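You operate a simulated robot arm through the tools that you are given. There is no shell and no other tool. Be economical: measure what you need, move in short steps, check, and stop when the job is done.

You run a simulated robot arm. Do the job below in one go: nothing can be reset, and whatever is moved stays where it is left.

TASK
Bend the crooked white wire straight and lay it in the Pass side.
Fine: use the brown bend tester and the double wire tray; swing the brown tester lever to the yellow mark first; the tail ends over the green mark.
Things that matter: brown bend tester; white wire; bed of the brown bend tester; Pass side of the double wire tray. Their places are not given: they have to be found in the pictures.

It is judged by the outcome, as a careful person would: the job done as asked, and still so three seconds after it is handed in. It fails if anything else is knocked over, pushed out of place, dropped, spilled or broken.

THE ROBOT
A 7-joint arm with a two-finger parallel gripper, fixed in place. Base frame: the origin is at the foot of the arm, x ahead of it, y to its left, z up; the work surface is at about z = 0.86. Units: m, rad, N and s.
With the tool pointing down near the work surface it reaches from about 0.24 to 0.68 m from the base axis. Its first joint turns from -1.152 to 1.152 rad. Payload 2.4 kg.
Tool frame: the origin (TCP) lies between the finger pads and is the grasp point; the fingertips stand 0.03 m ahead of it; z points along the fingers, y is the line along which they close. The gripper opens to 0.094 m. The fingers are 0.028 m wide and 0.01 m thick; the gripper's body (0.05 by 0.096 m) begins 0.055 m behind the TCP.
Orientation is told as [roll, pitch, yaw] about the base's x, y, z axes, in that order, counted from this pose: with the fingers straight down and closing along the base's y, the tool's x points along the base's -x, its y along +y and its z along -z.

THE INTERFACE
- The arm moves only by the tool send_rows. Its argument "commands" is one flat list of numbers, 7 for each row, row after row: the shift along the tool's x, y, z in m, then the turn, a rotation vector about the tool's x, y, z in rad, then the opening, from 0 (shut) to 1 (fully open). In form: [dx, dy, dz, wx, wy, wz, jaw, dx, dy, dz, wx, wy, wz, jaw, ...]. A call has 1 to 20 rows; each row is the pose to reach, as a shift and turn from the pose commanded when the call began, along the tool's axes at that moment. Rows are played at 5 a second. More than 0.05 m and 0.15 rad between two rows, or a gripper value outside its range, and nothing of the call is played. A pose out of reach is approached as far as the arm can. The call stops where the force on the tool passes 40 N (or 10 N more than at its start, if that is more) or the arm is blocked; 0.2 s more then pass. Each finger travels about 0.153 m/s and halts on what it meets, pressing with about 44 N; the grip force reading is that of the motor and also rises with nothing between the fingers. The clock runs only during rows and for 0.2 s after the last one: add rows that repeat a pose to give the fingers time. The reply holds the time, the measured pose of the TCP, the force on the tool along the base axes, the opening and the grip force, in the units named above and with some noise, and new pictures: "pictures" is both (left out), scene, wrist or none.
- Cameras (640 x 400 px; columns grow to the right, rows downward): "scene" is fixed at [0.0391, 0.4744, 1.4422]; the picture's right is [-0.73, -0.69, 0.00], its down [-0.39, 0.42, -0.82] and it looks along [0.56, -0.60, -0.57] (base axes); focal length 356 px, centre (320, 200). "wrist" rides on the gripper at [-0.037, 0, -0.058] in the tool frame; the picture's right is [0.00, -1.00, 0.00], its down [0.97, 0.00, -0.24] and it looks along [0.24, 0.00, 0.97] (tool axes); focal length 218 px, centre (320, 200).
- probe_pixels(camera, pixels): for up to 12 pixels [column, row] of the newest picture of that camera ("zoom" is the newest enlarged one), the place [x, y, z] in the base frame of the surface seen there, good to about 0.002 m. The clock stands still meanwhile.
- close_up(camera, box): a new picture of the part [left, top, right, bottom] of that camera's present view, enlarged. The clock stands still meanwhile.
- hand_in(): hands the job in; it is judged then, once.

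Keep the steps short. Do not move on a guess: measure, check each grasp and each placing, and mend mistakes. In all there are 80 turns and 150 pictures (those below and enlarged ones count). Leave the gripper open and the arm clear of the work at the hand-in unless told otherwise, and finish with a single line.

The tools are called after "Call:" as a command line: name --argument value ..., lists and objects as JSON in quotes. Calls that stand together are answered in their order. send_rows: Moves the arm, as the interface text tells. Its arguments: {"type":"object","properties":{"commands":{"type":"array"},"pictures":{"type":"string","enum":["both","scene","wrist","none"]}},"required":["commands"]} The other tools are called the same way: probe_pixels (camera, pixels) gives the place of the surface under pixels of a picture; close_up (camera, box) takes an enlarged picture of a part of a camera's view; hand_in () hands the job in.

At the start:

```text
time: 0.0
position: [0.3762, 0.0138, 1.1739]
tcp_rot: [0.0, -0.002, -0.001]
ft_force: [-0.2, -0.1, -0.3]
width: 0.0938
grasp_force: 0.1
```

scene: 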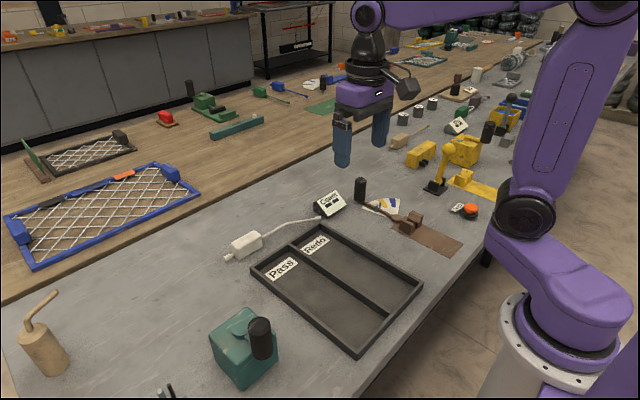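
wrist: 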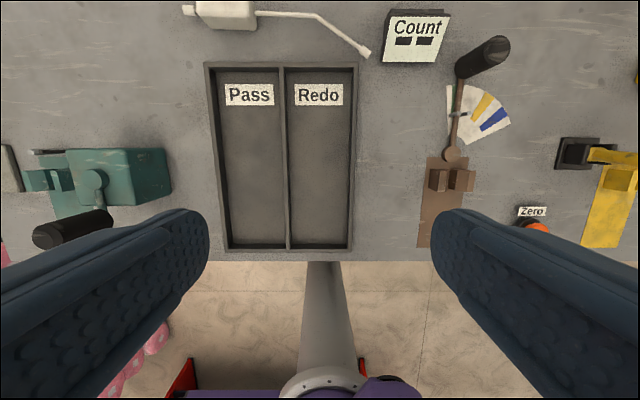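

I see the brown bend tester right of the tray, with the white wire (a white block with a crooked tail) behind the tray. I'll enlarge both first.

Call:
close_up --camera "scene" --box '[340, 160, 500, 260]'

Call:
close_up --camera "wrist" --box '[380, 20, 580, 250]'

Call:
close_up --camera "scene" --box '[210, 170, 370, 270]'

```text
4.00 times, centred on (420, 210) of scene
```

zoom: 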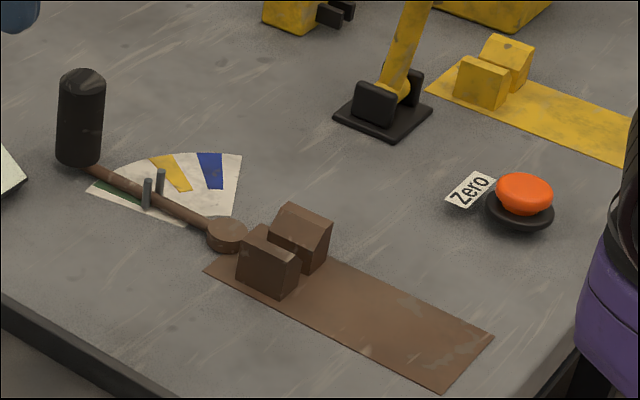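

```text
1.74 times, centred on (480, 135) of wrist
```

zoom: 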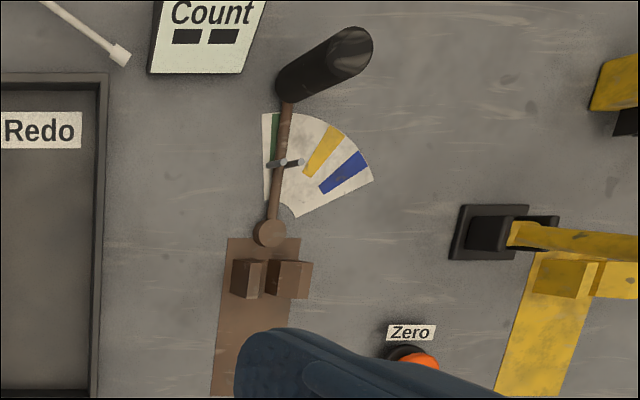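

```text
4.00 times, centred on (290, 220) of scene
```

zoom: 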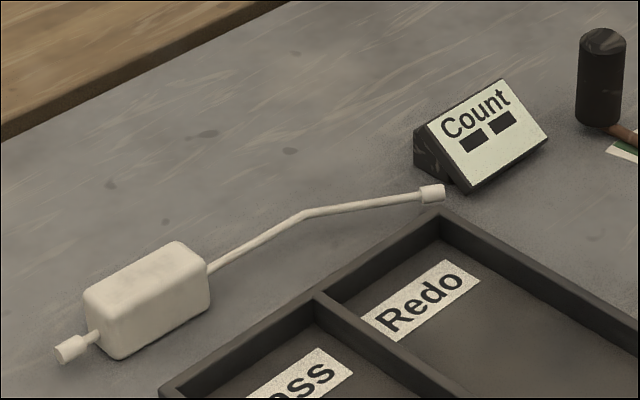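

I'll measure key points now: the tester's pivot, pins, marks and bed in the wrist view, and the wire and tray.

Call:
probe_pixels --camera "wrist" --pixels '[[451, 154], [440, 180], [461, 180], [430, 240], [424, 158], [467, 160], [459, 113], [464, 60], [500, 45], [482, 105], [494, 119], [455, 100]]'

Call:
probe_pixels --camera "zoom" --pixels '[[150, 300], [180, 245], [95, 338], [70, 350], [210, 268], [260, 240], [305, 215], [360, 205], [415, 195], [433, 193], [205, 290], [125, 355]]'

Call:
close_up --camera "wrist" --box '[170, 0, 410, 150]'

```text
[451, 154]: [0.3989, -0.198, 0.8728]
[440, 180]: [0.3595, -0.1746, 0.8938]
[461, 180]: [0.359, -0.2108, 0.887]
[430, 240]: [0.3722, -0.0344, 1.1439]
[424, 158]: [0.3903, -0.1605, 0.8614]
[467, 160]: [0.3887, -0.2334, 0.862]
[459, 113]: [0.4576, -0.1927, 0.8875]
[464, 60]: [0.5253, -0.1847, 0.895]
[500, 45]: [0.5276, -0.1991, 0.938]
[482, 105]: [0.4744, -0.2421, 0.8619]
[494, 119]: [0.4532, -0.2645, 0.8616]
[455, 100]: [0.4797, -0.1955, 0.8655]
```

```text
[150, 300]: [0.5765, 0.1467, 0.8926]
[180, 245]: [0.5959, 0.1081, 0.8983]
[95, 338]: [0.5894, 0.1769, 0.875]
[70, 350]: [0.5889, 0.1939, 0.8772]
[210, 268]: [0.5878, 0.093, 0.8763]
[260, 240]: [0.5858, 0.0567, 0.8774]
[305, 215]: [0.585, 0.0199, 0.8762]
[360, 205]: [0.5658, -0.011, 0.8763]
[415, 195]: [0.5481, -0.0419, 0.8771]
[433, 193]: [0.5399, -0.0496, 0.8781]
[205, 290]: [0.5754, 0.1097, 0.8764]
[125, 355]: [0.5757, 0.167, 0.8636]
```

```text
2.67 times, centred on (290, 75) of wrist
```

zoom: 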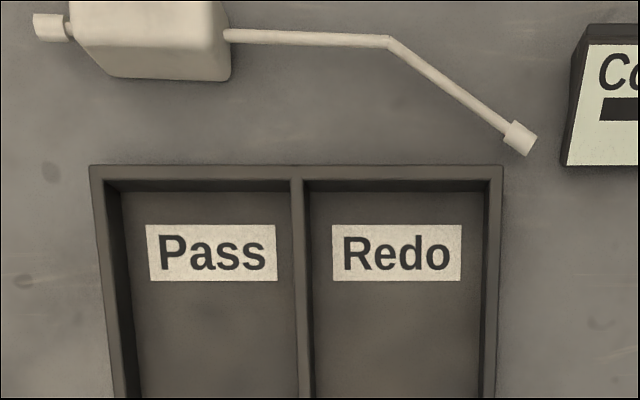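

The wire's bend is about 34° toward base −x, and turned to lie along the bed it would point at the yellow mark (about 30° from the bed line). Next I'll fly over the tester for an exact look.

Call:
send_rows --commands '[0, -0.05, 0, 0, 0, 0, 1, 0, -0.1, 0.0, 0, 0, 0, 1, 0, -0.15, 0.0, 0, 0, 0, 1, 0, -0.2, 0.0, 0, 0, 0, 1, 0, -0.2, 0.0, 0, 0, 0, 1]' --pictures "wrist"

Call:
close_up --camera "wrist" --box '[230, 30, 430, 250]'

```text
time: 1.2
position: [0.3734, -0.1883, 1.1738]
tcp_rot: [0.001, 0.001, -0.001]
ft_force: [-0.4, -0.3, -0.3]
width: 0.0938
grasp_force: 0.1
```

wrist: 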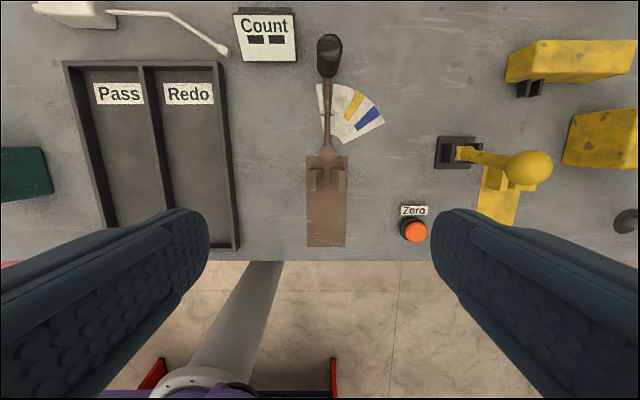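

```text
1.82 times, centred on (330, 140) of wrist
```

zoom: 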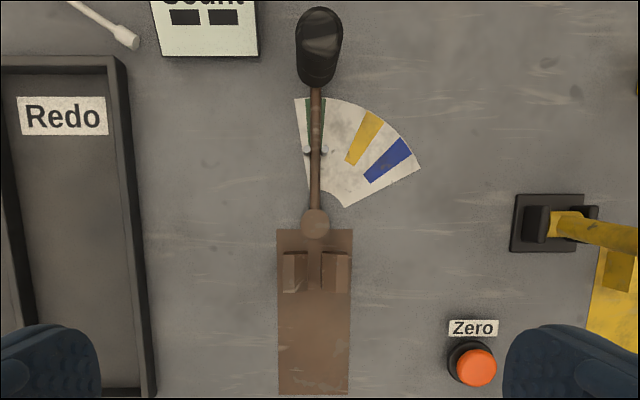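

Straight overhead, the lever lies over green, the slot is just behind the pivot, and the pins flank the lever. I'll probe these.

Call:
probe_pixels --camera "zoom" --pixels '[[315, 222], [315, 180], [316, 110], [320, 45], [320, 15], [308, 150], [324, 150], [300, 262], [328, 262], [313, 265], [295, 255], [340, 255]]'

Call:
probe_pixels --camera "zoom" --pixels '[[279, 232], [350, 232], [279, 390], [347, 390], [313, 340], [372, 115], [352, 160], [303, 105], [307, 270], [322, 270], [313, 255], [313, 285]]'

Call:
close_up --camera "wrist" --box '[290, 70, 370, 200]'

```text
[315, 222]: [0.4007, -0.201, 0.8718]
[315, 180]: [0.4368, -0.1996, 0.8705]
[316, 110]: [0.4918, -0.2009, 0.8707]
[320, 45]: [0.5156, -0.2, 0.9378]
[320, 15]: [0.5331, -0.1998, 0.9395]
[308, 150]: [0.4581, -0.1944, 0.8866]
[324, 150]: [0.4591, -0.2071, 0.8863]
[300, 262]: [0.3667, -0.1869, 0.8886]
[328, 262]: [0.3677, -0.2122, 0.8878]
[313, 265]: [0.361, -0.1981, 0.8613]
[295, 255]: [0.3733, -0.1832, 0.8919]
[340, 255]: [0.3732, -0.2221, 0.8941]
```

```text
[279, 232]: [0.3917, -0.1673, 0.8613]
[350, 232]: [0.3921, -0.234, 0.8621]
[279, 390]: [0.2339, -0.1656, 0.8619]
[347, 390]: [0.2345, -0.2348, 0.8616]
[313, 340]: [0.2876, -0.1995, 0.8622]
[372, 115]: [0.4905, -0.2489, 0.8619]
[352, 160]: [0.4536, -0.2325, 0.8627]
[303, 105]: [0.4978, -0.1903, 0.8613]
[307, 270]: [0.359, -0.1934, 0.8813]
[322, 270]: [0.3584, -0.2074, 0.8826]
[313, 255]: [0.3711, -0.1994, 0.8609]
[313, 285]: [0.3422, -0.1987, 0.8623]
```

```text
3.08 times, centred on (330, 135) of wrist
```

zoom: 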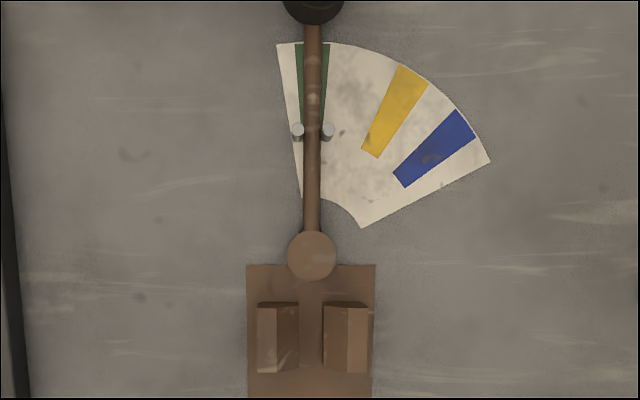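

The geometry is clear: the pivot is at (0.400, −0.200), the slot lies along y = −0.200 at x 0.343–0.373, yellow is 30° to the right, and the handle is at about (0.525, −0.200). Before approaching the handle I'll check it and the Count box for clearance.

Call:
probe_pixels --camera "wrist" --pixels '[[329, 38], [330, 52], [320, 42], [340, 42], [329, 34], [296, 60], [296, 15], [238, 60], [262, 25], [234, 245], [219, 62], [229, 50]]'

Call:
close_up --camera "wrist" --box '[230, 0, 350, 90]'

```text
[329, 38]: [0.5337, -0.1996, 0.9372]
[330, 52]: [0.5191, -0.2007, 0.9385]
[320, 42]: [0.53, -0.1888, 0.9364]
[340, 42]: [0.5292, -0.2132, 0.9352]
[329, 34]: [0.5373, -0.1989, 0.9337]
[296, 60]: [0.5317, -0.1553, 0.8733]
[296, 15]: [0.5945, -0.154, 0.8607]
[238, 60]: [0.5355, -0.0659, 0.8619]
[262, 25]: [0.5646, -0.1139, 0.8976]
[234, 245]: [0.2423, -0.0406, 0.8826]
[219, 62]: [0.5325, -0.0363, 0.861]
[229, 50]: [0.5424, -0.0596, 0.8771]
```

```text
4.44 times, centred on (290, 45) of wrist
```

zoom: 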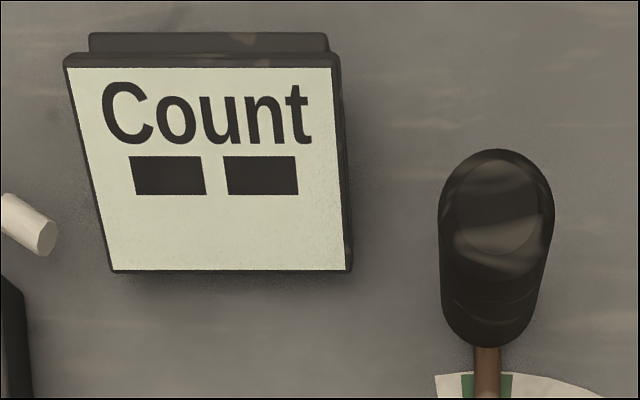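

The handle centre is about (0.526, −0.2005), radius 0.013, top at 0.939. The Count box is low, so holding the fingertips at z ≈ 0.91 clears it. I'll move above the handle with the jaws half open.

Call:
send_rows --commands '[-0.04, -0.003, 0.03, 0, 0, 0, 0.55, -0.08, -0.006, 0.06, 0, 0, 0, 0.55, -0.12, -0.009, 0.09, 0, 0, 0, 0.55, -0.1526, -0.0122, 0.13, 0, 0, 0, 0.55, -0.1526, -0.0122, 0.154, 0, 0, 0, 0.55, -0.1526, -0.0122, 0.154, 0, 0, 0, 0.55]' --pictures "both"

```text
refused: row 4 steps farther than a row can; nothing moved
```

Call:
send_rows --commands '[-0.035, -0.003, 0.03, 0, 0, 0, 0.55, -0.07, -0.006, 0.06, 0, 0, 0, 0.55, -0.105, -0.009, 0.09, 0, 0, 0, 0.55, -0.14, -0.0122, 0.12, 0, 0, 0, 0.55, -0.1526, -0.0122, 0.154, 0, 0, 0, 0.55, -0.1526, -0.0122, 0.154, 0, 0, 0, 0.55]' --pictures "both"

```text
time: 2.6
position: [0.5279, -0.1977, 1.0198]
tcp_rot: [0.0, 0.0, -0.001]
ft_force: [-0.8, 0.6, 0.3]
width: 0.0517
grasp_force: 0.0
```

scene: 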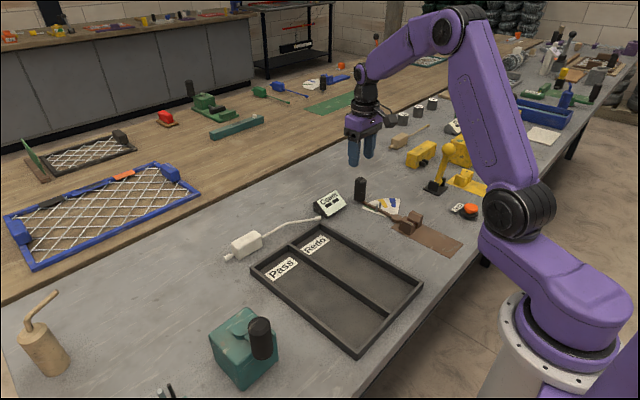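
wrist: 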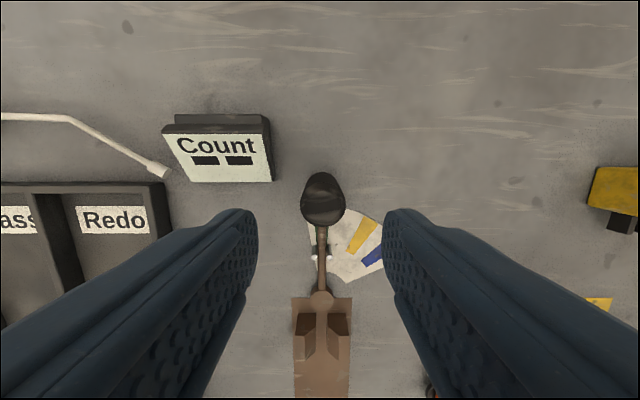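

The handle is centred between the fingers. I'll descend 0.08 m and narrow the jaws to just straddle it.

Call:
send_rows --commands '[0, 0, 0.04, 0, 0, 0, 0.55, 0, 0, 0.08, 0, 0, 0, 0.55, 0, 0, 0.08, 0, 0, 0, 0.33, 0, 0, 0.08, 0, 0, 0, 0.33]' --pictures "wrist"

```text
time: 3.6
position: [0.529, -0.1986, 0.9395]
tcp_rot: [0.0, 0.002, 0.001]
ft_force: [0.4, 0.4, -0.7]
width: 0.0319
grasp_force: 1.1
```

wrist: 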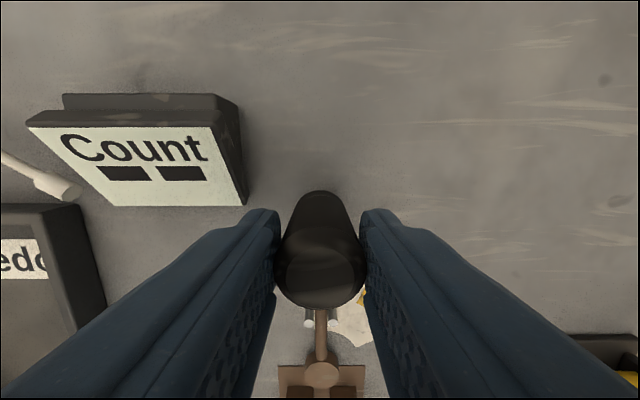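

The fingers straddle the handle with no load. Now I swing it 30° clockwise in an arc about the pivot, turning the tool along.

Call:
send_rows --commands '[0.0007, -0.0132, 0, 0, 0, 0.105, 0.33, 0.0028, -0.0263, 0, 0, 0, 0.21, 0.33, 0.0062, -0.039, 0, 0, 0, 0.315, 0.33, 0.0109, -0.0514, 0, 0, 0, 0.42, 0.33, 0.0169, -0.063, 0, 0, 0, 0.524, 0.33, 0.0178, -0.0646, 0, 0, 0, 0.524, 0.33]' --pictures "both"

Call:
close_up --camera "scene" --box '[340, 160, 500, 260]'

```text
time: 5.0
position: [0.5105, -0.2621, 0.9402]
tcp_rot: [0.0, -0.002, -0.525]
ft_force: [0.6, 0.7, 0.0]
width: 0.0318
grasp_force: 1.0
```

scene: 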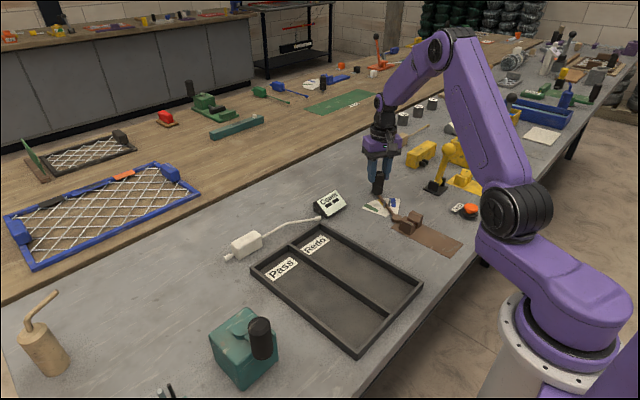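
wrist: 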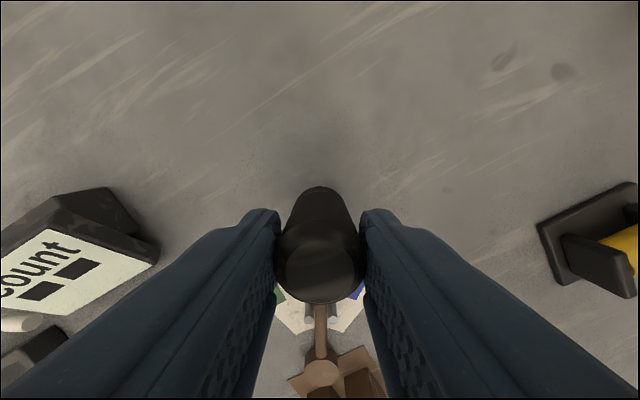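

```text
4.00 times, centred on (420, 210) of scene
```

zoom: 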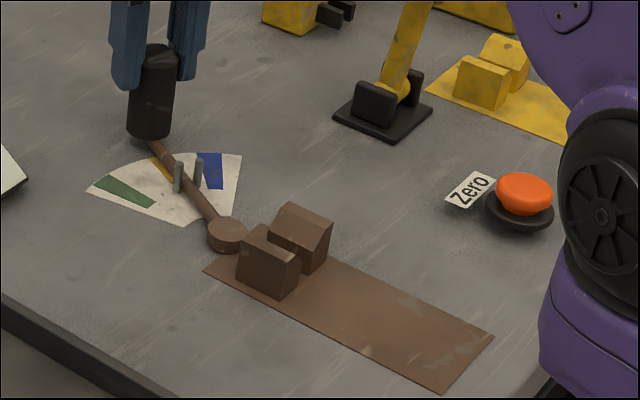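

The lever is over yellow. I'll open the jaws, rise, turn the tool back, and check the lever stays.

Call:
send_rows --commands '[0, 0, 0, 0, 0, 0, 0.5, 0, 0, 0, 0, 0, 0, 0.5, 0, 0, -0.04, 0, 0, 0, 0.5, 0, 0, -0.08, 0, 0, 0, 0.5, 0, 0, -0.12, 0, 0, -0.13, 0.5, 0.03, 0, -0.15, 0, 0, -0.26, 0.5, 0.06, 0, -0.17, 0, 0, -0.39, 0.5, 0.08, 0, -0.19, 0, 0, -0.524, 0.5, 0.08, 0, -0.19, 0, 0, -0.524, 0.5]' --pictures "wrist"

Call:
close_up --camera "wrist" --box '[240, 60, 440, 260]'

```text
time: 7.0
position: [0.4391, -0.2237, 1.1309]
tcp_rot: [0.0, 0.0, 0.002]
ft_force: [-1.0, -0.4, -0.1]
width: 0.0472
grasp_force: 0.1
```

wrist: 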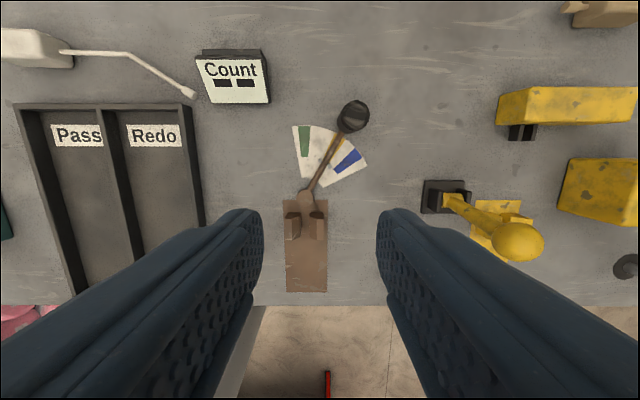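

```text
2.00 times, centred on (340, 160) of wrist
```

zoom: 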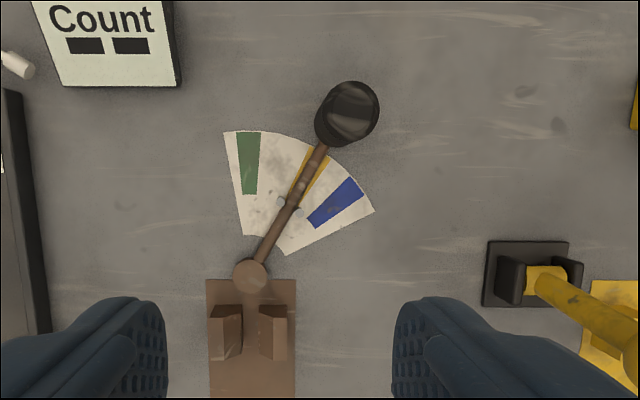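

The lever stayed on yellow. Next I move over the wire to measure it from above.

Call:
send_rows --commands '[-0.014, 0.043, 0, 0, 0, 0, 0.6, -0.028, 0.086, 0, 0, 0, 0, 0.7, -0.042, 0.129, 0, 0, 0, 0, 0.8, -0.056, 0.172, 0, 0, 0, 0, 0.9, -0.07, 0.215, 0, 0, 0, 0, 0.9, -0.084, 0.258, 0, 0, 0, 0, 0.9, -0.098, 0.301, 0, 0, 0, 0, 0.9, -0.105, 0.324, 0, 0, 0, 0, 0.9, -0.105, 0.324, 0, 0, 0, 0, 0.9]' --pictures "wrist"

Call:
close_up --camera "wrist" --box '[200, 60, 480, 240]'

```text
time: 9.0
position: [0.5462, 0.1037, 1.1307]
tcp_rot: [0.001, 0.0, 0.001]
ft_force: [-0.6, 0.0, 0.0]
width: 0.0847
grasp_force: 0.0
```

wrist: 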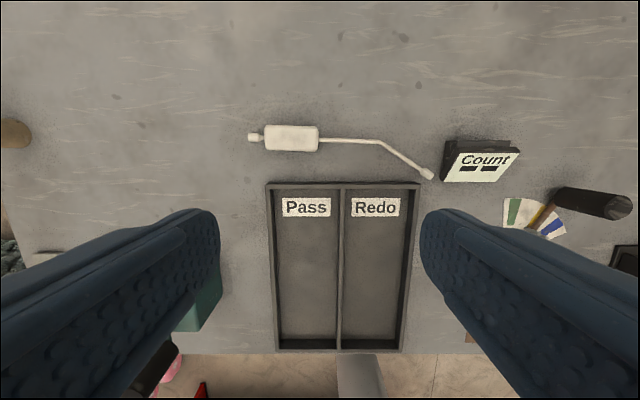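

```text
2.22 times, centred on (340, 150) of wrist
```

zoom: 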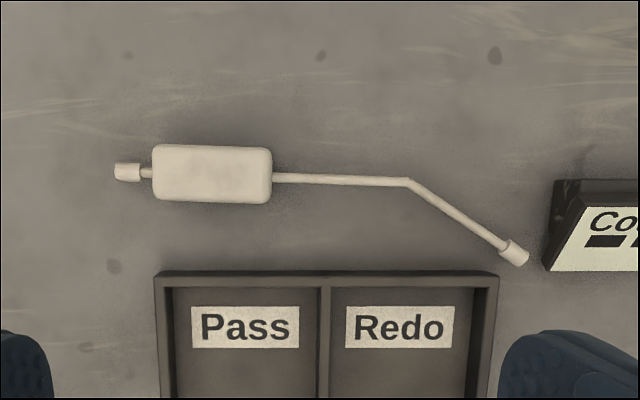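

Call:
probe_pixels --camera "zoom" --pixels '[[158, 173], [267, 176], [212, 150], [212, 197], [285, 178], [340, 180], [395, 182], [430, 197], [490, 239], [515, 254], [120, 172], [148, 173]]'

Call:
probe_pixels --camera "wrist" --pixels '[[270, 188], [343, 188], [280, 340], [342, 345], [405, 340], [307, 270], [375, 270], [272, 260], [275, 188], [335, 260], [305, 186], [306, 350]]'

```text
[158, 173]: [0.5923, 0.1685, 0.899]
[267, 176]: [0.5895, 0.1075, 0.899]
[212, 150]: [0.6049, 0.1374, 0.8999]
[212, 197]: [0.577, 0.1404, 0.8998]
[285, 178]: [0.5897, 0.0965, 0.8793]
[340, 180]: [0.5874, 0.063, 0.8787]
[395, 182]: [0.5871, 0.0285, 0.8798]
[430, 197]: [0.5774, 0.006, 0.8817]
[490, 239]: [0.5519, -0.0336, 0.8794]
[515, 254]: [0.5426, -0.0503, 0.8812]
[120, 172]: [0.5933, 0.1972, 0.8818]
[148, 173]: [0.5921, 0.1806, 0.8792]
```

```text
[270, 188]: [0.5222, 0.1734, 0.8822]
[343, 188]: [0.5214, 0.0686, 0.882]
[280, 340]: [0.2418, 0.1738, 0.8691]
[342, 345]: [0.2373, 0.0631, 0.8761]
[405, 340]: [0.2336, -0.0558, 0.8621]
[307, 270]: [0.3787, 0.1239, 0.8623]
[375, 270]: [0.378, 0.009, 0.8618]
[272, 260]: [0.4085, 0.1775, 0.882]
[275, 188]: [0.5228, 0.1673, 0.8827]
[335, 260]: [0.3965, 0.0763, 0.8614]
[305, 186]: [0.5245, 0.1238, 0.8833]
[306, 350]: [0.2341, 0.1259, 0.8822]
```

The wire's block is centred at (0.591, 0.138), 0.066 × 0.031 × 0.04 m. Its axis is yawed about 2°, the bend is about 30°, and the bend sits about 0.117 m from the block centre. I'll turn the tool −92° (so it is neutral later at the bed) and hover above the block.

Call:
send_rows --commands '[-0.004, 0.003, 0.01, 0, 0, 0.14, 0.7, -0.008, 0.006, 0.02, 0, 0, 0.28, 0.65, -0.012, 0.009, 0.03, 0, 0, 0.42, 0.65, -0.016, 0.012, 0.04, 0, 0, 0.56, 0.65, -0.02, 0.015, 0.05, 0, 0, 0.7, 0.65, -0.024, 0.018, 0.06, 0, 0, 0.84, 0.65, -0.028, 0.021, 0.07, 0, 0, 0.98, 0.65, -0.032, 0.024, 0.08, 0, 0, 1.12, 0.65, -0.036, 0.027, 0.09, 0, 0, 1.26, 0.65, -0.04, 0.03, 0.1, 0, 0, 1.4, 0.65, -0.043, 0.033, 0.11, 0, 0, 1.54, 0.65, -0.045, 0.034, 0.12, 0, 0, 1.607, 0.65, -0.045, 0.034, 0.12, 0, 0, 1.607, 0.65]' --pictures "both"

```text
time: 11.8
position: [0.5915, 0.1352, 1.0085]
tcp_rot: [0.0, 0.001, -1.607]
ft_force: [0.6, -0.1, 0.4]
width: 0.0611
grasp_force: 0.0
```

scene: 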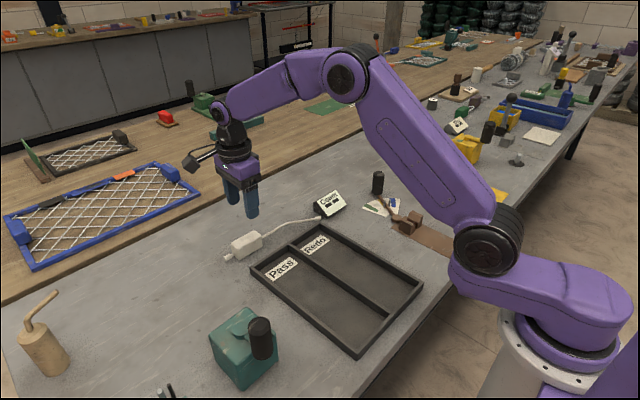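
wrist: 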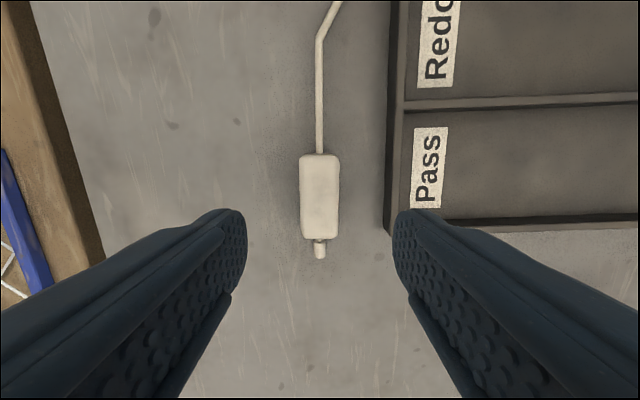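

The block is centred and aligned. I'll descend 0.114 m and check before closing.

Call:
send_rows --commands '[0, 0, 0.04, 0, 0, 0, 0.65, 0, 0, 0.08, 0, 0, 0, 0.65, 0, 0, 0.114, 0, 0, 0, 0.65, 0, 0, 0.114, 0, 0, 0, 0.65]' --pictures "both"

```text
time: 12.8
position: [0.5908, 0.134, 0.8947]
tcp_rot: [-0.001, 0.0, -1.607]
ft_force: [0.2, -0.2, -0.2]
width: 0.0611
grasp_force: 0.0
```

scene: 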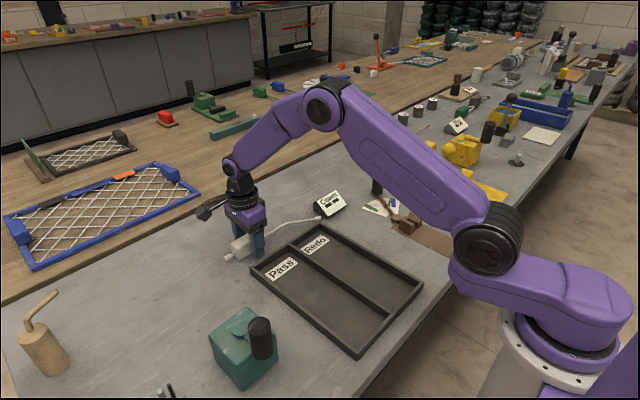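
wrist: 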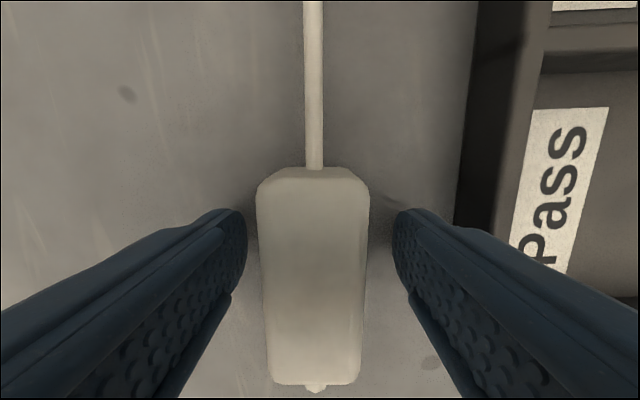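

The block sits between the pads. I'll close and lift 0.10 m.

Call:
send_rows --commands '[0, 0, 0, 0, 0, 0, 0.2, 0, 0, 0, 0, 0, 0, 0.2, 0, 0, -0.02, 0, 0, 0, 0.2, 0, 0, -0.06, 0, 0, 0, 0.2, 0, 0, -0.1, 0, 0, 0, 0.2, 0, 0, -0.1, 0, 0, 0, 0.2]' --pictures "both"

```text
time: 14.2
position: [0.5908, 0.1361, 0.9948]
tcp_rot: [0.001, -0.002, -1.606]
ft_force: [0.7, 0.9, -0.8]
width: 0.0358
grasp_force: 44.2
```

scene: 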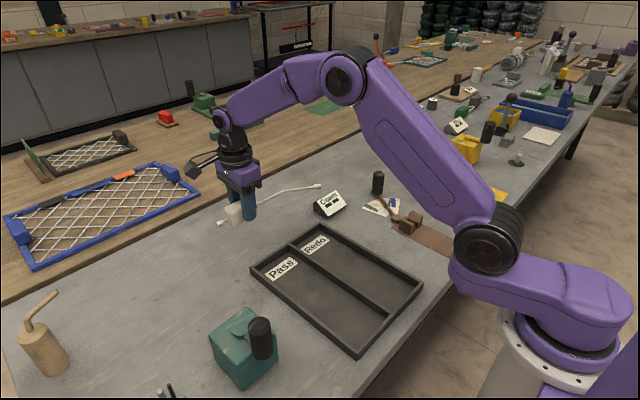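
wrist: 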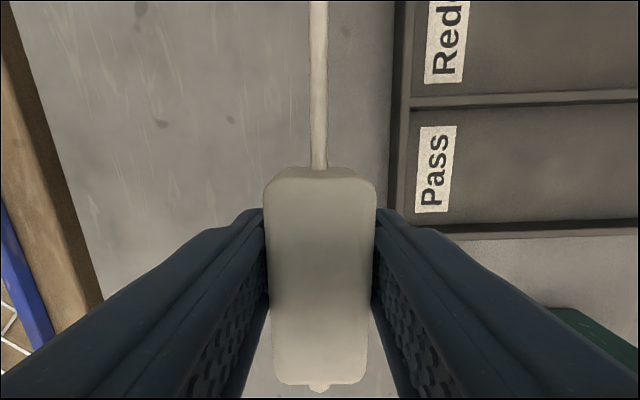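

It's held firmly (0.036 m, 44 N), hanging level. I carry it up and over to above the bed at (0.286, −0.200), turning the tail to point along +x.

Call:
send_rows --commands '[0, 0, -0.045, 0, 0, 0, 0.2, -0.0289, -0.0244, -0.06, 0, 0, -0.134, 0.2, -0.0577, -0.0488, -0.06, 0, 0, -0.268, 0.2, -0.0866, -0.0732, -0.06, 0, 0, -0.402, 0.2, -0.1154, -0.0976, -0.06, 0, 0, -0.536, 0.2, -0.1443, -0.122, -0.06, 0, 0, -0.67, 0.2, -0.1732, -0.1464, -0.06, 0, 0, -0.804, 0.2, -0.202, -0.1707, -0.06, 0, 0, -0.938, 0.2, -0.2309, -0.1951, -0.06, 0, 0, -1.072, 0.2, -0.2597, -0.2195, -0.06, 0, 0, -1.206, 0.2, -0.2886, -0.2439, -0.06, 0, 0, -1.34, 0.2, -0.3174, -0.2683, -0.06, 0, 0, -1.474, 0.2, -0.3463, -0.2927, -0.06, 0, 0, -1.607, 0.2, -0.3463, -0.2927, -0.06, 0, 0, -1.607, 0.2]' --pictures "both"

```text
time: 17.2
position: [0.2864, -0.1998, 1.0561]
tcp_rot: [0.001, 0.002, 0.001]
ft_force: [0.1, -0.5, -1.6]
width: 0.036
grasp_force: 43.6
```

scene: 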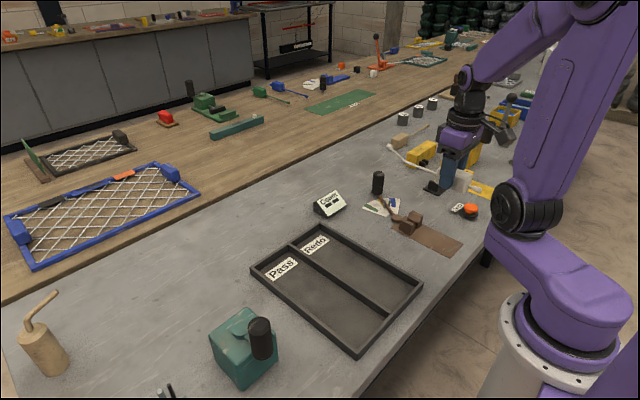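
wrist: 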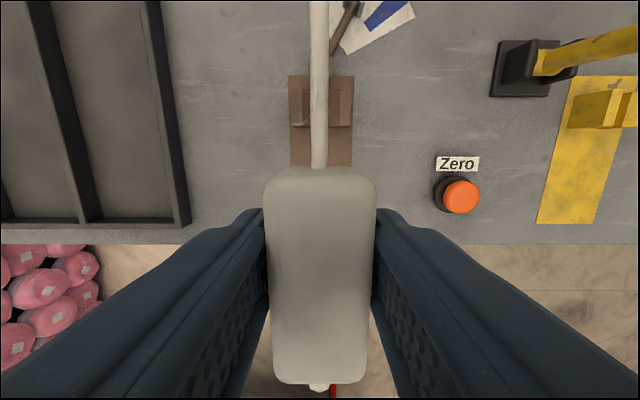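

Now I'll measure the held wire's tail against the slot line, from both cameras.

Call:
close_up --camera "scene" --box '[360, 120, 520, 220]'

Call:
probe_pixels --camera "wrist" --pixels '[[319, 20], [319, 80], [319, 150], [320, 240], [270, 240], [371, 240], [320, 388], [459, 195], [480, 195]]'

```text
4.00 times, centred on (440, 170) of scene
```

zoom: 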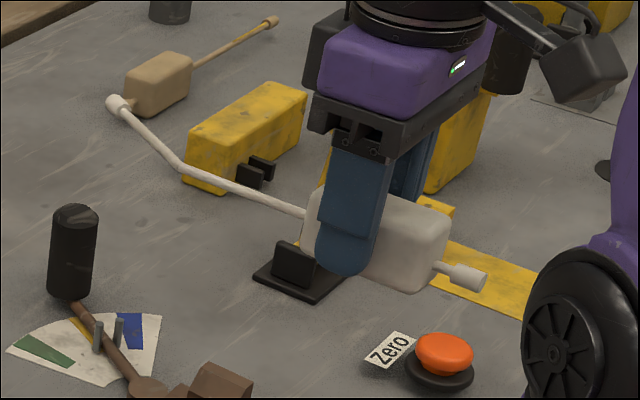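

```text
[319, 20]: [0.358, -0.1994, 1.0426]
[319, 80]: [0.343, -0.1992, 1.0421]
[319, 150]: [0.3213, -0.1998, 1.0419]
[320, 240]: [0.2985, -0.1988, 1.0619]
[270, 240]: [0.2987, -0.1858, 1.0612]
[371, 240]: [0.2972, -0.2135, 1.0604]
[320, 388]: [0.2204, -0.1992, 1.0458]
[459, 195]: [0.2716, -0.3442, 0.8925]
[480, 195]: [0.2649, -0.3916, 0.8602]
```

Call:
probe_pixels --camera "zoom" --pixels '[[300, 211], [240, 190], [195, 174], [183, 168], [165, 150], [135, 120], [117, 105], [470, 278], [400, 205]]'

```text
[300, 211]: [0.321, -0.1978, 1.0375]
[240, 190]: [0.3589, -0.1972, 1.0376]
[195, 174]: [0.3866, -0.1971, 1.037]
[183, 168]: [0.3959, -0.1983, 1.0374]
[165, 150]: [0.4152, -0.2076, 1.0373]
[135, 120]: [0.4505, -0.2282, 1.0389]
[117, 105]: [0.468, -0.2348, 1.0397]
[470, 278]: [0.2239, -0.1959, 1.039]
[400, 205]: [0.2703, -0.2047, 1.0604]
```

The bend is at x ≈ 0.398 and the bent segment at 30°, which lines up with the pins. I'll shift +0.002 in x and descend to about 0.012 above seating, then check.

Call:
send_rows --commands '[-0.002, 0, 0.04, 0, 0, 0, 0.2, -0.002, 0, 0.08, 0, 0, 0, 0.2, -0.002, 0, 0.12, 0, 0, 0, 0.2, -0.002, 0, 0.14, 0, 0, 0, 0.2, -0.002, 0, 0.14, 0, 0, 0, 0.2]' --pictures "both"

Call:
close_up --camera "scene" --box '[360, 180, 480, 255]'

```text
time: 18.4
position: [0.287, -0.1999, 0.9151]
tcp_rot: [0.001, 0.001, 0.001]
ft_force: [-0.8, 0.7, -1.5]
width: 0.0358
grasp_force: 43.8
```

scene: 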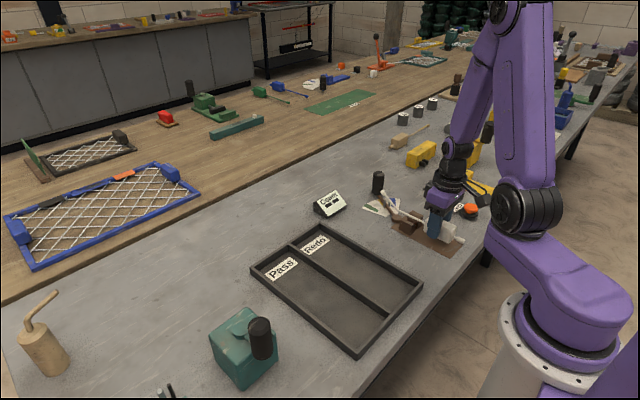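
wrist: 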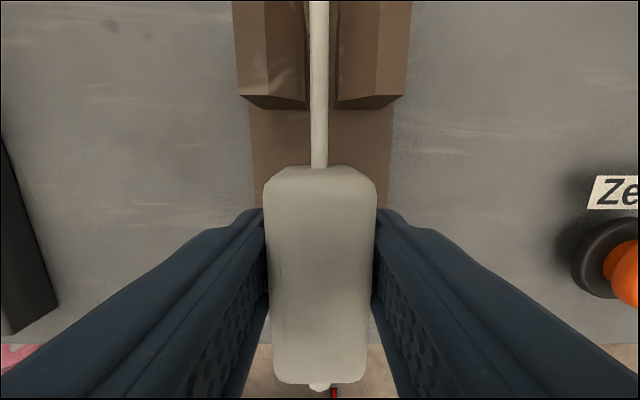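

```text
5.33 times, centred on (420, 218) of scene
```

zoom: 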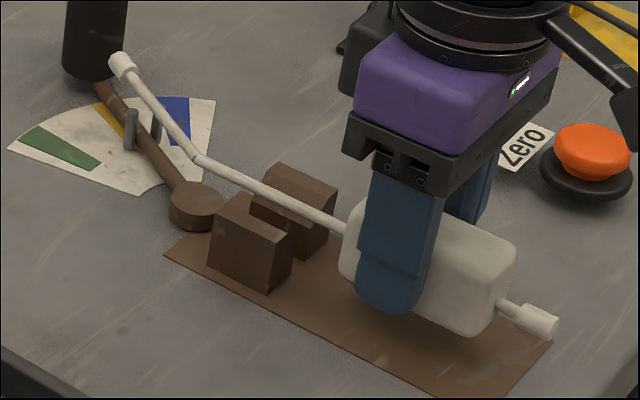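

The tail is over the slot and between the pins. I'll lower the last 0.018 m in small steps.

Call:
send_rows --commands '[0, 0, 0.006, 0, 0, 0, 0.2, 0, 0, 0.012, 0, 0, 0, 0.2, 0, 0, 0.017, 0, 0, 0, 0.2, 0, 0, 0.017, 0, 0, 0, 0.2]' --pictures "wrist"

Call:
close_up --camera "scene" --box '[360, 180, 480, 255]'

```text
time: 19.4
position: [0.2886, -0.2005, 0.898]
tcp_rot: [0.001, -0.001, 0.002]
ft_force: [0.2, -0.5, -0.9]
width: 0.0358
grasp_force: 43.8
```

wrist: 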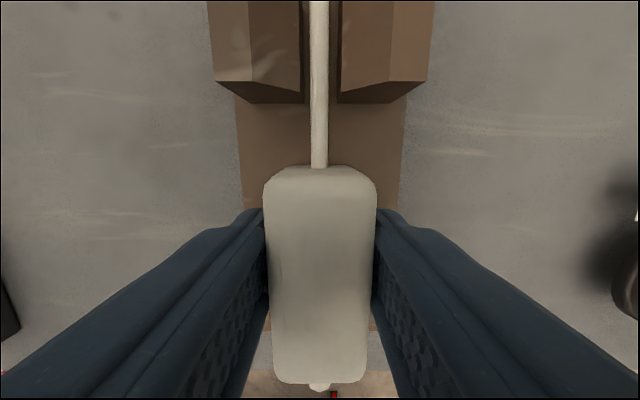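

```text
5.33 times, centred on (420, 218) of scene
```

zoom: 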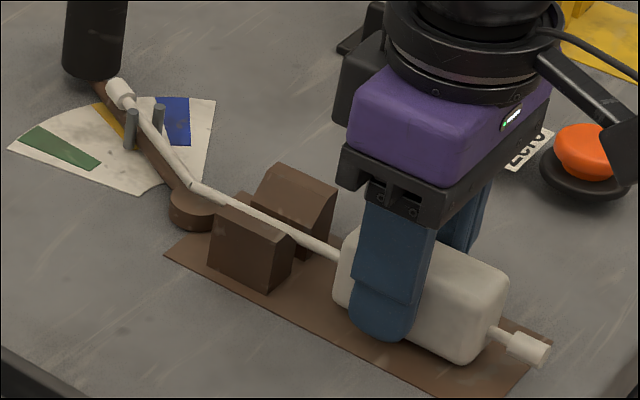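

The tail lies in the slot and between the pins. I'll lower 1 mm, open, and rise clear.

Call:
send_rows --commands '[0, 0, 0.0012, 0, 0, 0, 0.2, 0, 0, 0.0012, 0, 0, 0, 0.45, 0, 0, 0.0012, 0, 0, 0, 0.6, 0, 0, 0.0012, 0, 0, 0, 0.6, 0, 0, -0.03, 0, 0, 0, 0.6, 0, 0, -0.07, 0, 0, 0, 0.6, 0, 0, -0.11, 0, 0, 0, 0.6, -0.02, 0, -0.15, 0, 0, 0, 0.6, -0.06, 0, -0.17, 0, 0, 0, 0.6, -0.1, 0, -0.19, 0, 0, 0, 0.6, -0.1, 0, -0.19, 0, 0, 0, 0.6]' --pictures "both"

Call:
close_up --camera "wrist" --box '[240, 60, 400, 280]'

Call:
close_up --camera "scene" --box '[360, 180, 480, 255]'

```text
time: 21.8
position: [0.3897, -0.1976, 1.0882]
tcp_rot: [-0.002, 0.0, 0.0]
ft_force: [0.1, -0.5, 0.3]
width: 0.0565
grasp_force: 0.0
```

scene: 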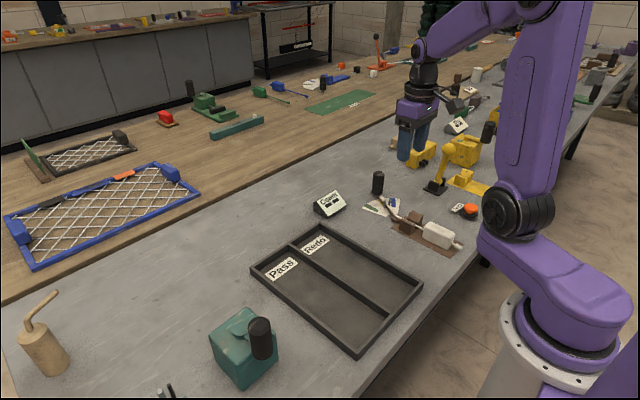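
wrist: 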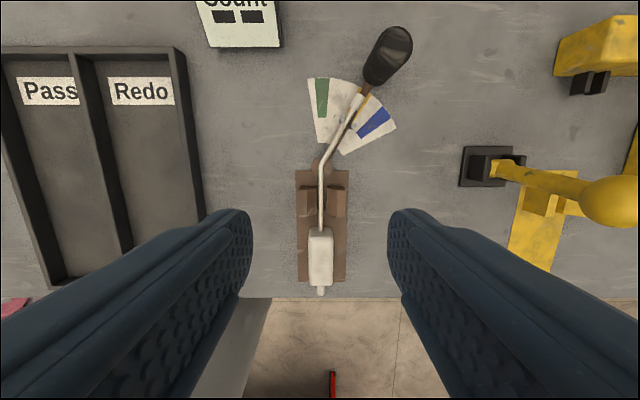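

```text
1.82 times, centred on (320, 170) of wrist
```

zoom: 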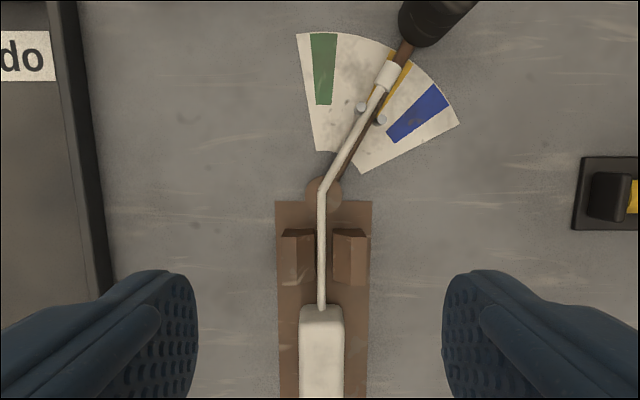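

```text
5.33 times, centred on (420, 218) of scene
```

zoom: 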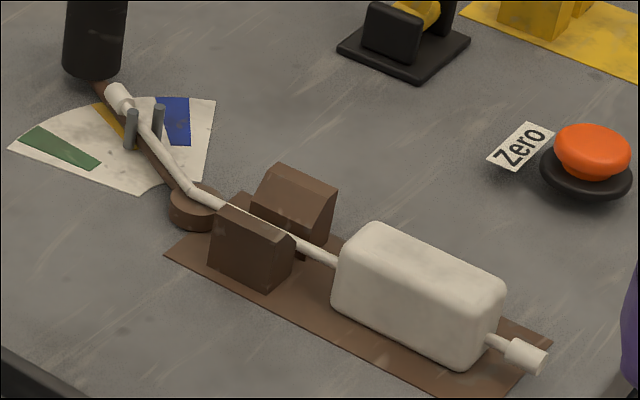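

Seated well: straight part in the slot, tail between the pins, lever untouched. I return above the handle, with the tool turned 30°.

Call:
send_rows --commands '[-0.03, -0.016, 0.0, 0, 0, 0.13, 0.55, -0.06, -0.032, 0.0, 0, 0, 0.26, 0.55, -0.09, -0.048, 0.02, 0, 0, 0.39, 0.55, -0.12, -0.064, 0.05, 0, 0, 0.524, 0.55, -0.12, -0.0645, 0.07, 0, 0, 0.524, 0.55, -0.12, -0.0645, 0.07, 0, 0, 0.524, 0.55]' --pictures "wrist"

```text
time: 23.2
position: [0.5091, -0.2653, 1.0182]
tcp_rot: [0.002, 0.0, -0.524]
ft_force: [-0.1, 0.2, 0.4]
width: 0.0518
grasp_force: 0.1
```

wrist: 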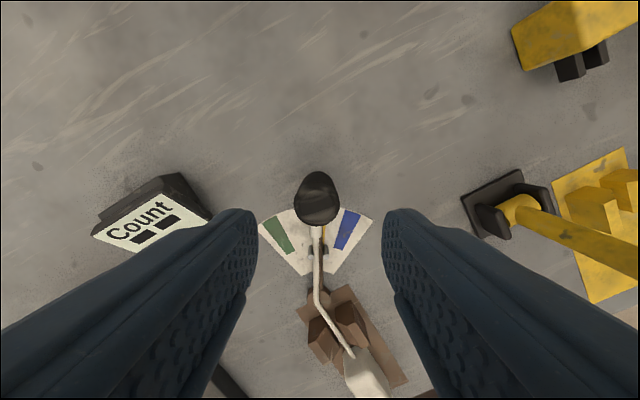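

The handle is nearly centred (about 1 mm left). I'll correct, descend to z ≈ 0.94, and narrow to a straddle.

Call:
send_rows --commands '[0, 0.0012, 0.04, 0, 0, 0, 0.55, 0, 0.0012, 0.078, 0, 0, 0, 0.55, 0, 0.0012, 0.078, 0, 0, 0, 0.33, 0, 0.0012, 0.078, 0, 0, 0, 0.33]' --pictures "wrist"

```text
time: 24.2
position: [0.5076, -0.2634, 0.9402]
tcp_rot: [0.0, 0.0, -0.523]
ft_force: [0.8, -0.8, 0.3]
width: 0.0318
grasp_force: 0.3
```

wrist: 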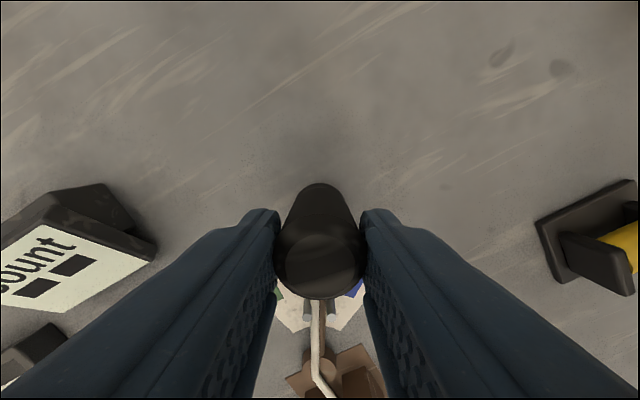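

Now I swing the lever back 30° to green, bending the tail with it, and look.

Call:
send_rows --commands '[0.0007, 0.0132, 0, 0, 0, -0.105, 0.33, 0.0028, 0.0263, 0, 0, 0, -0.21, 0.33, 0.0062, 0.039, 0, 0, 0, -0.315, 0.33, 0.0109, 0.0514, 0, 0, 0, -0.42, 0.33, 0.0169, 0.063, 0, 0, 0, -0.524, 0.33, 0.0169, 0.063, 0, 0, 0, -0.524, 0.33]' --pictures "wrist"

Call:
close_up --camera "scene" --box '[340, 160, 500, 260]'

```text
time: 25.6
position: [0.5253, -0.1994, 0.9402]
tcp_rot: [-0.001, -0.001, 0.002]
ft_force: [-0.1, 0.2, 0.0]
width: 0.0315
grasp_force: 0.9
```

wrist: 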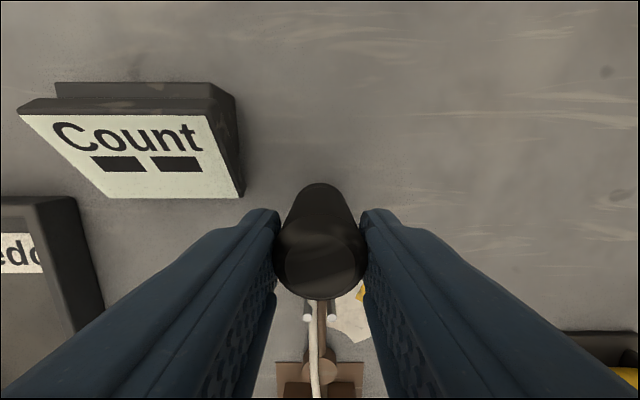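

```text
4.00 times, centred on (420, 210) of scene
```

zoom: 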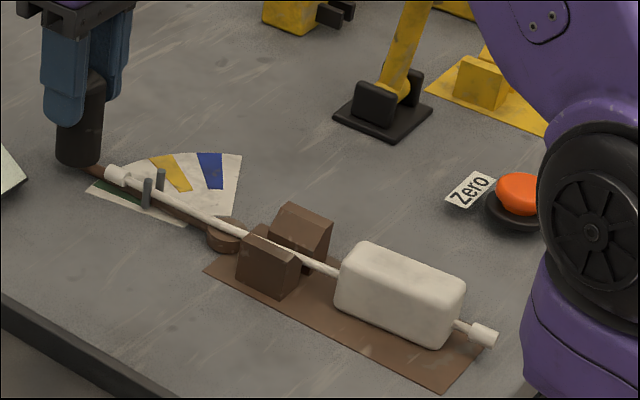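

It looks almost straight, with the tail over green. I'll open, rise, and measure any springback.

Call:
send_rows --commands '[0, 0, 0, 0, 0, 0, 0.5, 0, 0, 0, 0, 0, 0, 0.5, 0, 0, -0.04, 0, 0, 0, 0.5, 0, 0, -0.08, 0, 0, 0, 0.5, 0.03, 0, -0.11, 0, 0, 0, 0.5, 0.07, 0, -0.13, 0, 0, 0, 0.5, 0.1, 0, -0.15, 0, 0, 0, 0.5, 0.1, 0, -0.15, 0, 0, 0, 0.5]' --pictures "wrist"

Call:
close_up --camera "wrist" --box '[260, 70, 390, 270]'

```text
time: 27.4
position: [0.4249, -0.1993, 1.0905]
tcp_rot: [0.0, -0.001, 0.0]
ft_force: [0.2, -0.4, 0.4]
width: 0.047
grasp_force: 0.1
```

wrist: 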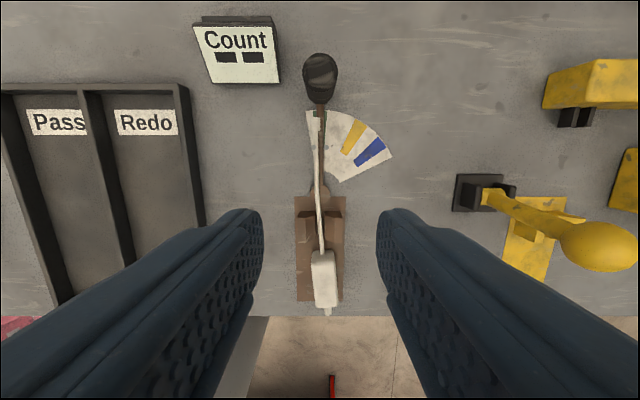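

```text
2.00 times, centred on (325, 170) of wrist
```

zoom: 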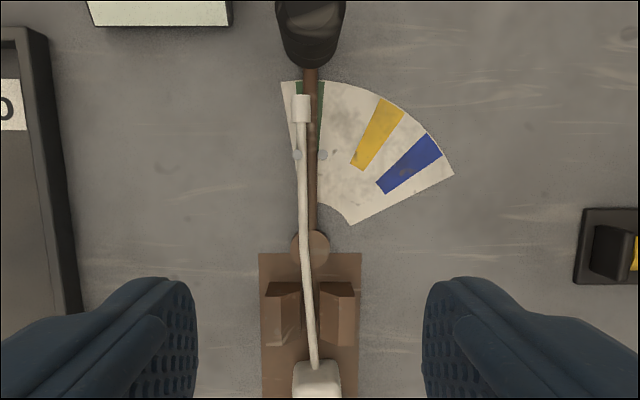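

The body has yawed a little in the slot and some bend may remain. I'll probe points along the wire.

Call:
probe_pixels --camera "zoom" --pixels '[[317, 360], [313, 325], [309, 290], [305, 260], [303, 235], [303, 200], [302, 150], [302, 130], [301, 108], [296, 155], [322, 155], [311, 180]]'

Call:
probe_pixels --camera "wrist" --pixels '[[324, 258], [326, 300], [329, 312], [322, 250], [312, 280], [337, 280], [318, 65], [319, 90]]'

Call:
close_up --camera "wrist" --box '[280, 100, 360, 180]'

```text
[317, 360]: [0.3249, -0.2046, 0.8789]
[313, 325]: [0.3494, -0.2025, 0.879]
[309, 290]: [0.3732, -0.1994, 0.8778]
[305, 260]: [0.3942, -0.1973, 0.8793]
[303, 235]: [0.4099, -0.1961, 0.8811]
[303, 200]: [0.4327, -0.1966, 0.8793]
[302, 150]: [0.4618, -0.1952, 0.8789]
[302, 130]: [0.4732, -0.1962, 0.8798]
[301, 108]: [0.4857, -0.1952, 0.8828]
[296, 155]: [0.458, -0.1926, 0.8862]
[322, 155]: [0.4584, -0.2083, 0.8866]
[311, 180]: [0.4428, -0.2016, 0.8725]
```

```text
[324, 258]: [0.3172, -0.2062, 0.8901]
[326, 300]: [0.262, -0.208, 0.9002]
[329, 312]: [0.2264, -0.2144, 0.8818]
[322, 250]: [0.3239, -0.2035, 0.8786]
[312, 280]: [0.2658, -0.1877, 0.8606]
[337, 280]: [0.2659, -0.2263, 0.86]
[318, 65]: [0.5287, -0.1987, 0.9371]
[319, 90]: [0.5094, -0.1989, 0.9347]
```

```text
5.00 times, centred on (320, 140) of wrist
```

zoom: 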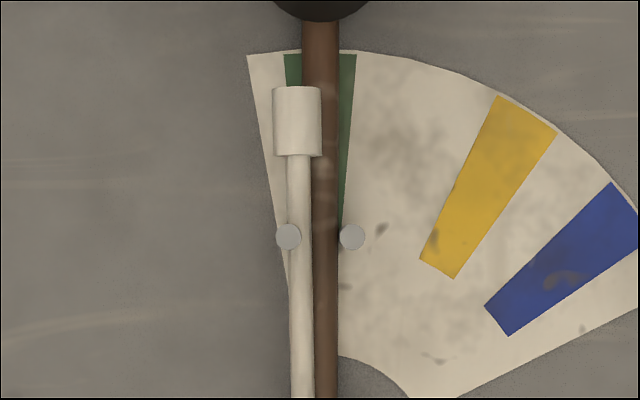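

The body axis reads +5.8° and the tail +0.7°, so about 5° of bend remains: the body yawed in the slot slack. I'll return to the handle and push slightly past green.

Call:
send_rows --commands '[-0.04, 0, 0.02, 0, 0, 0, 0.5, -0.08, 0, 0.04, 0, 0, 0, 0.5, -0.1, 0, 0.07, 0, 0, 0, 0.5, -0.1, 0, 0.11, 0, 0, 0, 0.5, -0.1, 0, 0.15, 0, 0, 0, 0.5, -0.1, 0, 0.15, 0, 0, 0, 0.33, -0.1, 0, 0.15, 0, 0, 0, 0.33, -0.0998, 0.0082, 0.15, 0, 0, -0.065, 0.33, -0.099, 0.0163, 0.15, 0, 0, -0.13, 0.33, -0.099, 0.0163, 0.15, 0, 0, -0.13, 0.33]' --pictures "wrist"

```text
time: 29.6
position: [0.526, -0.1861, 0.9416]
tcp_rot: [-0.003, -0.004, 0.132]
ft_force: [9.3, -22.2, -7.3]
width: 0.0442
grasp_force: 11.6
```

wrist: 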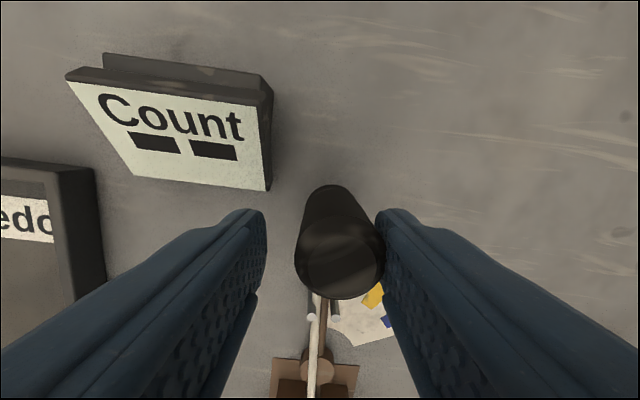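

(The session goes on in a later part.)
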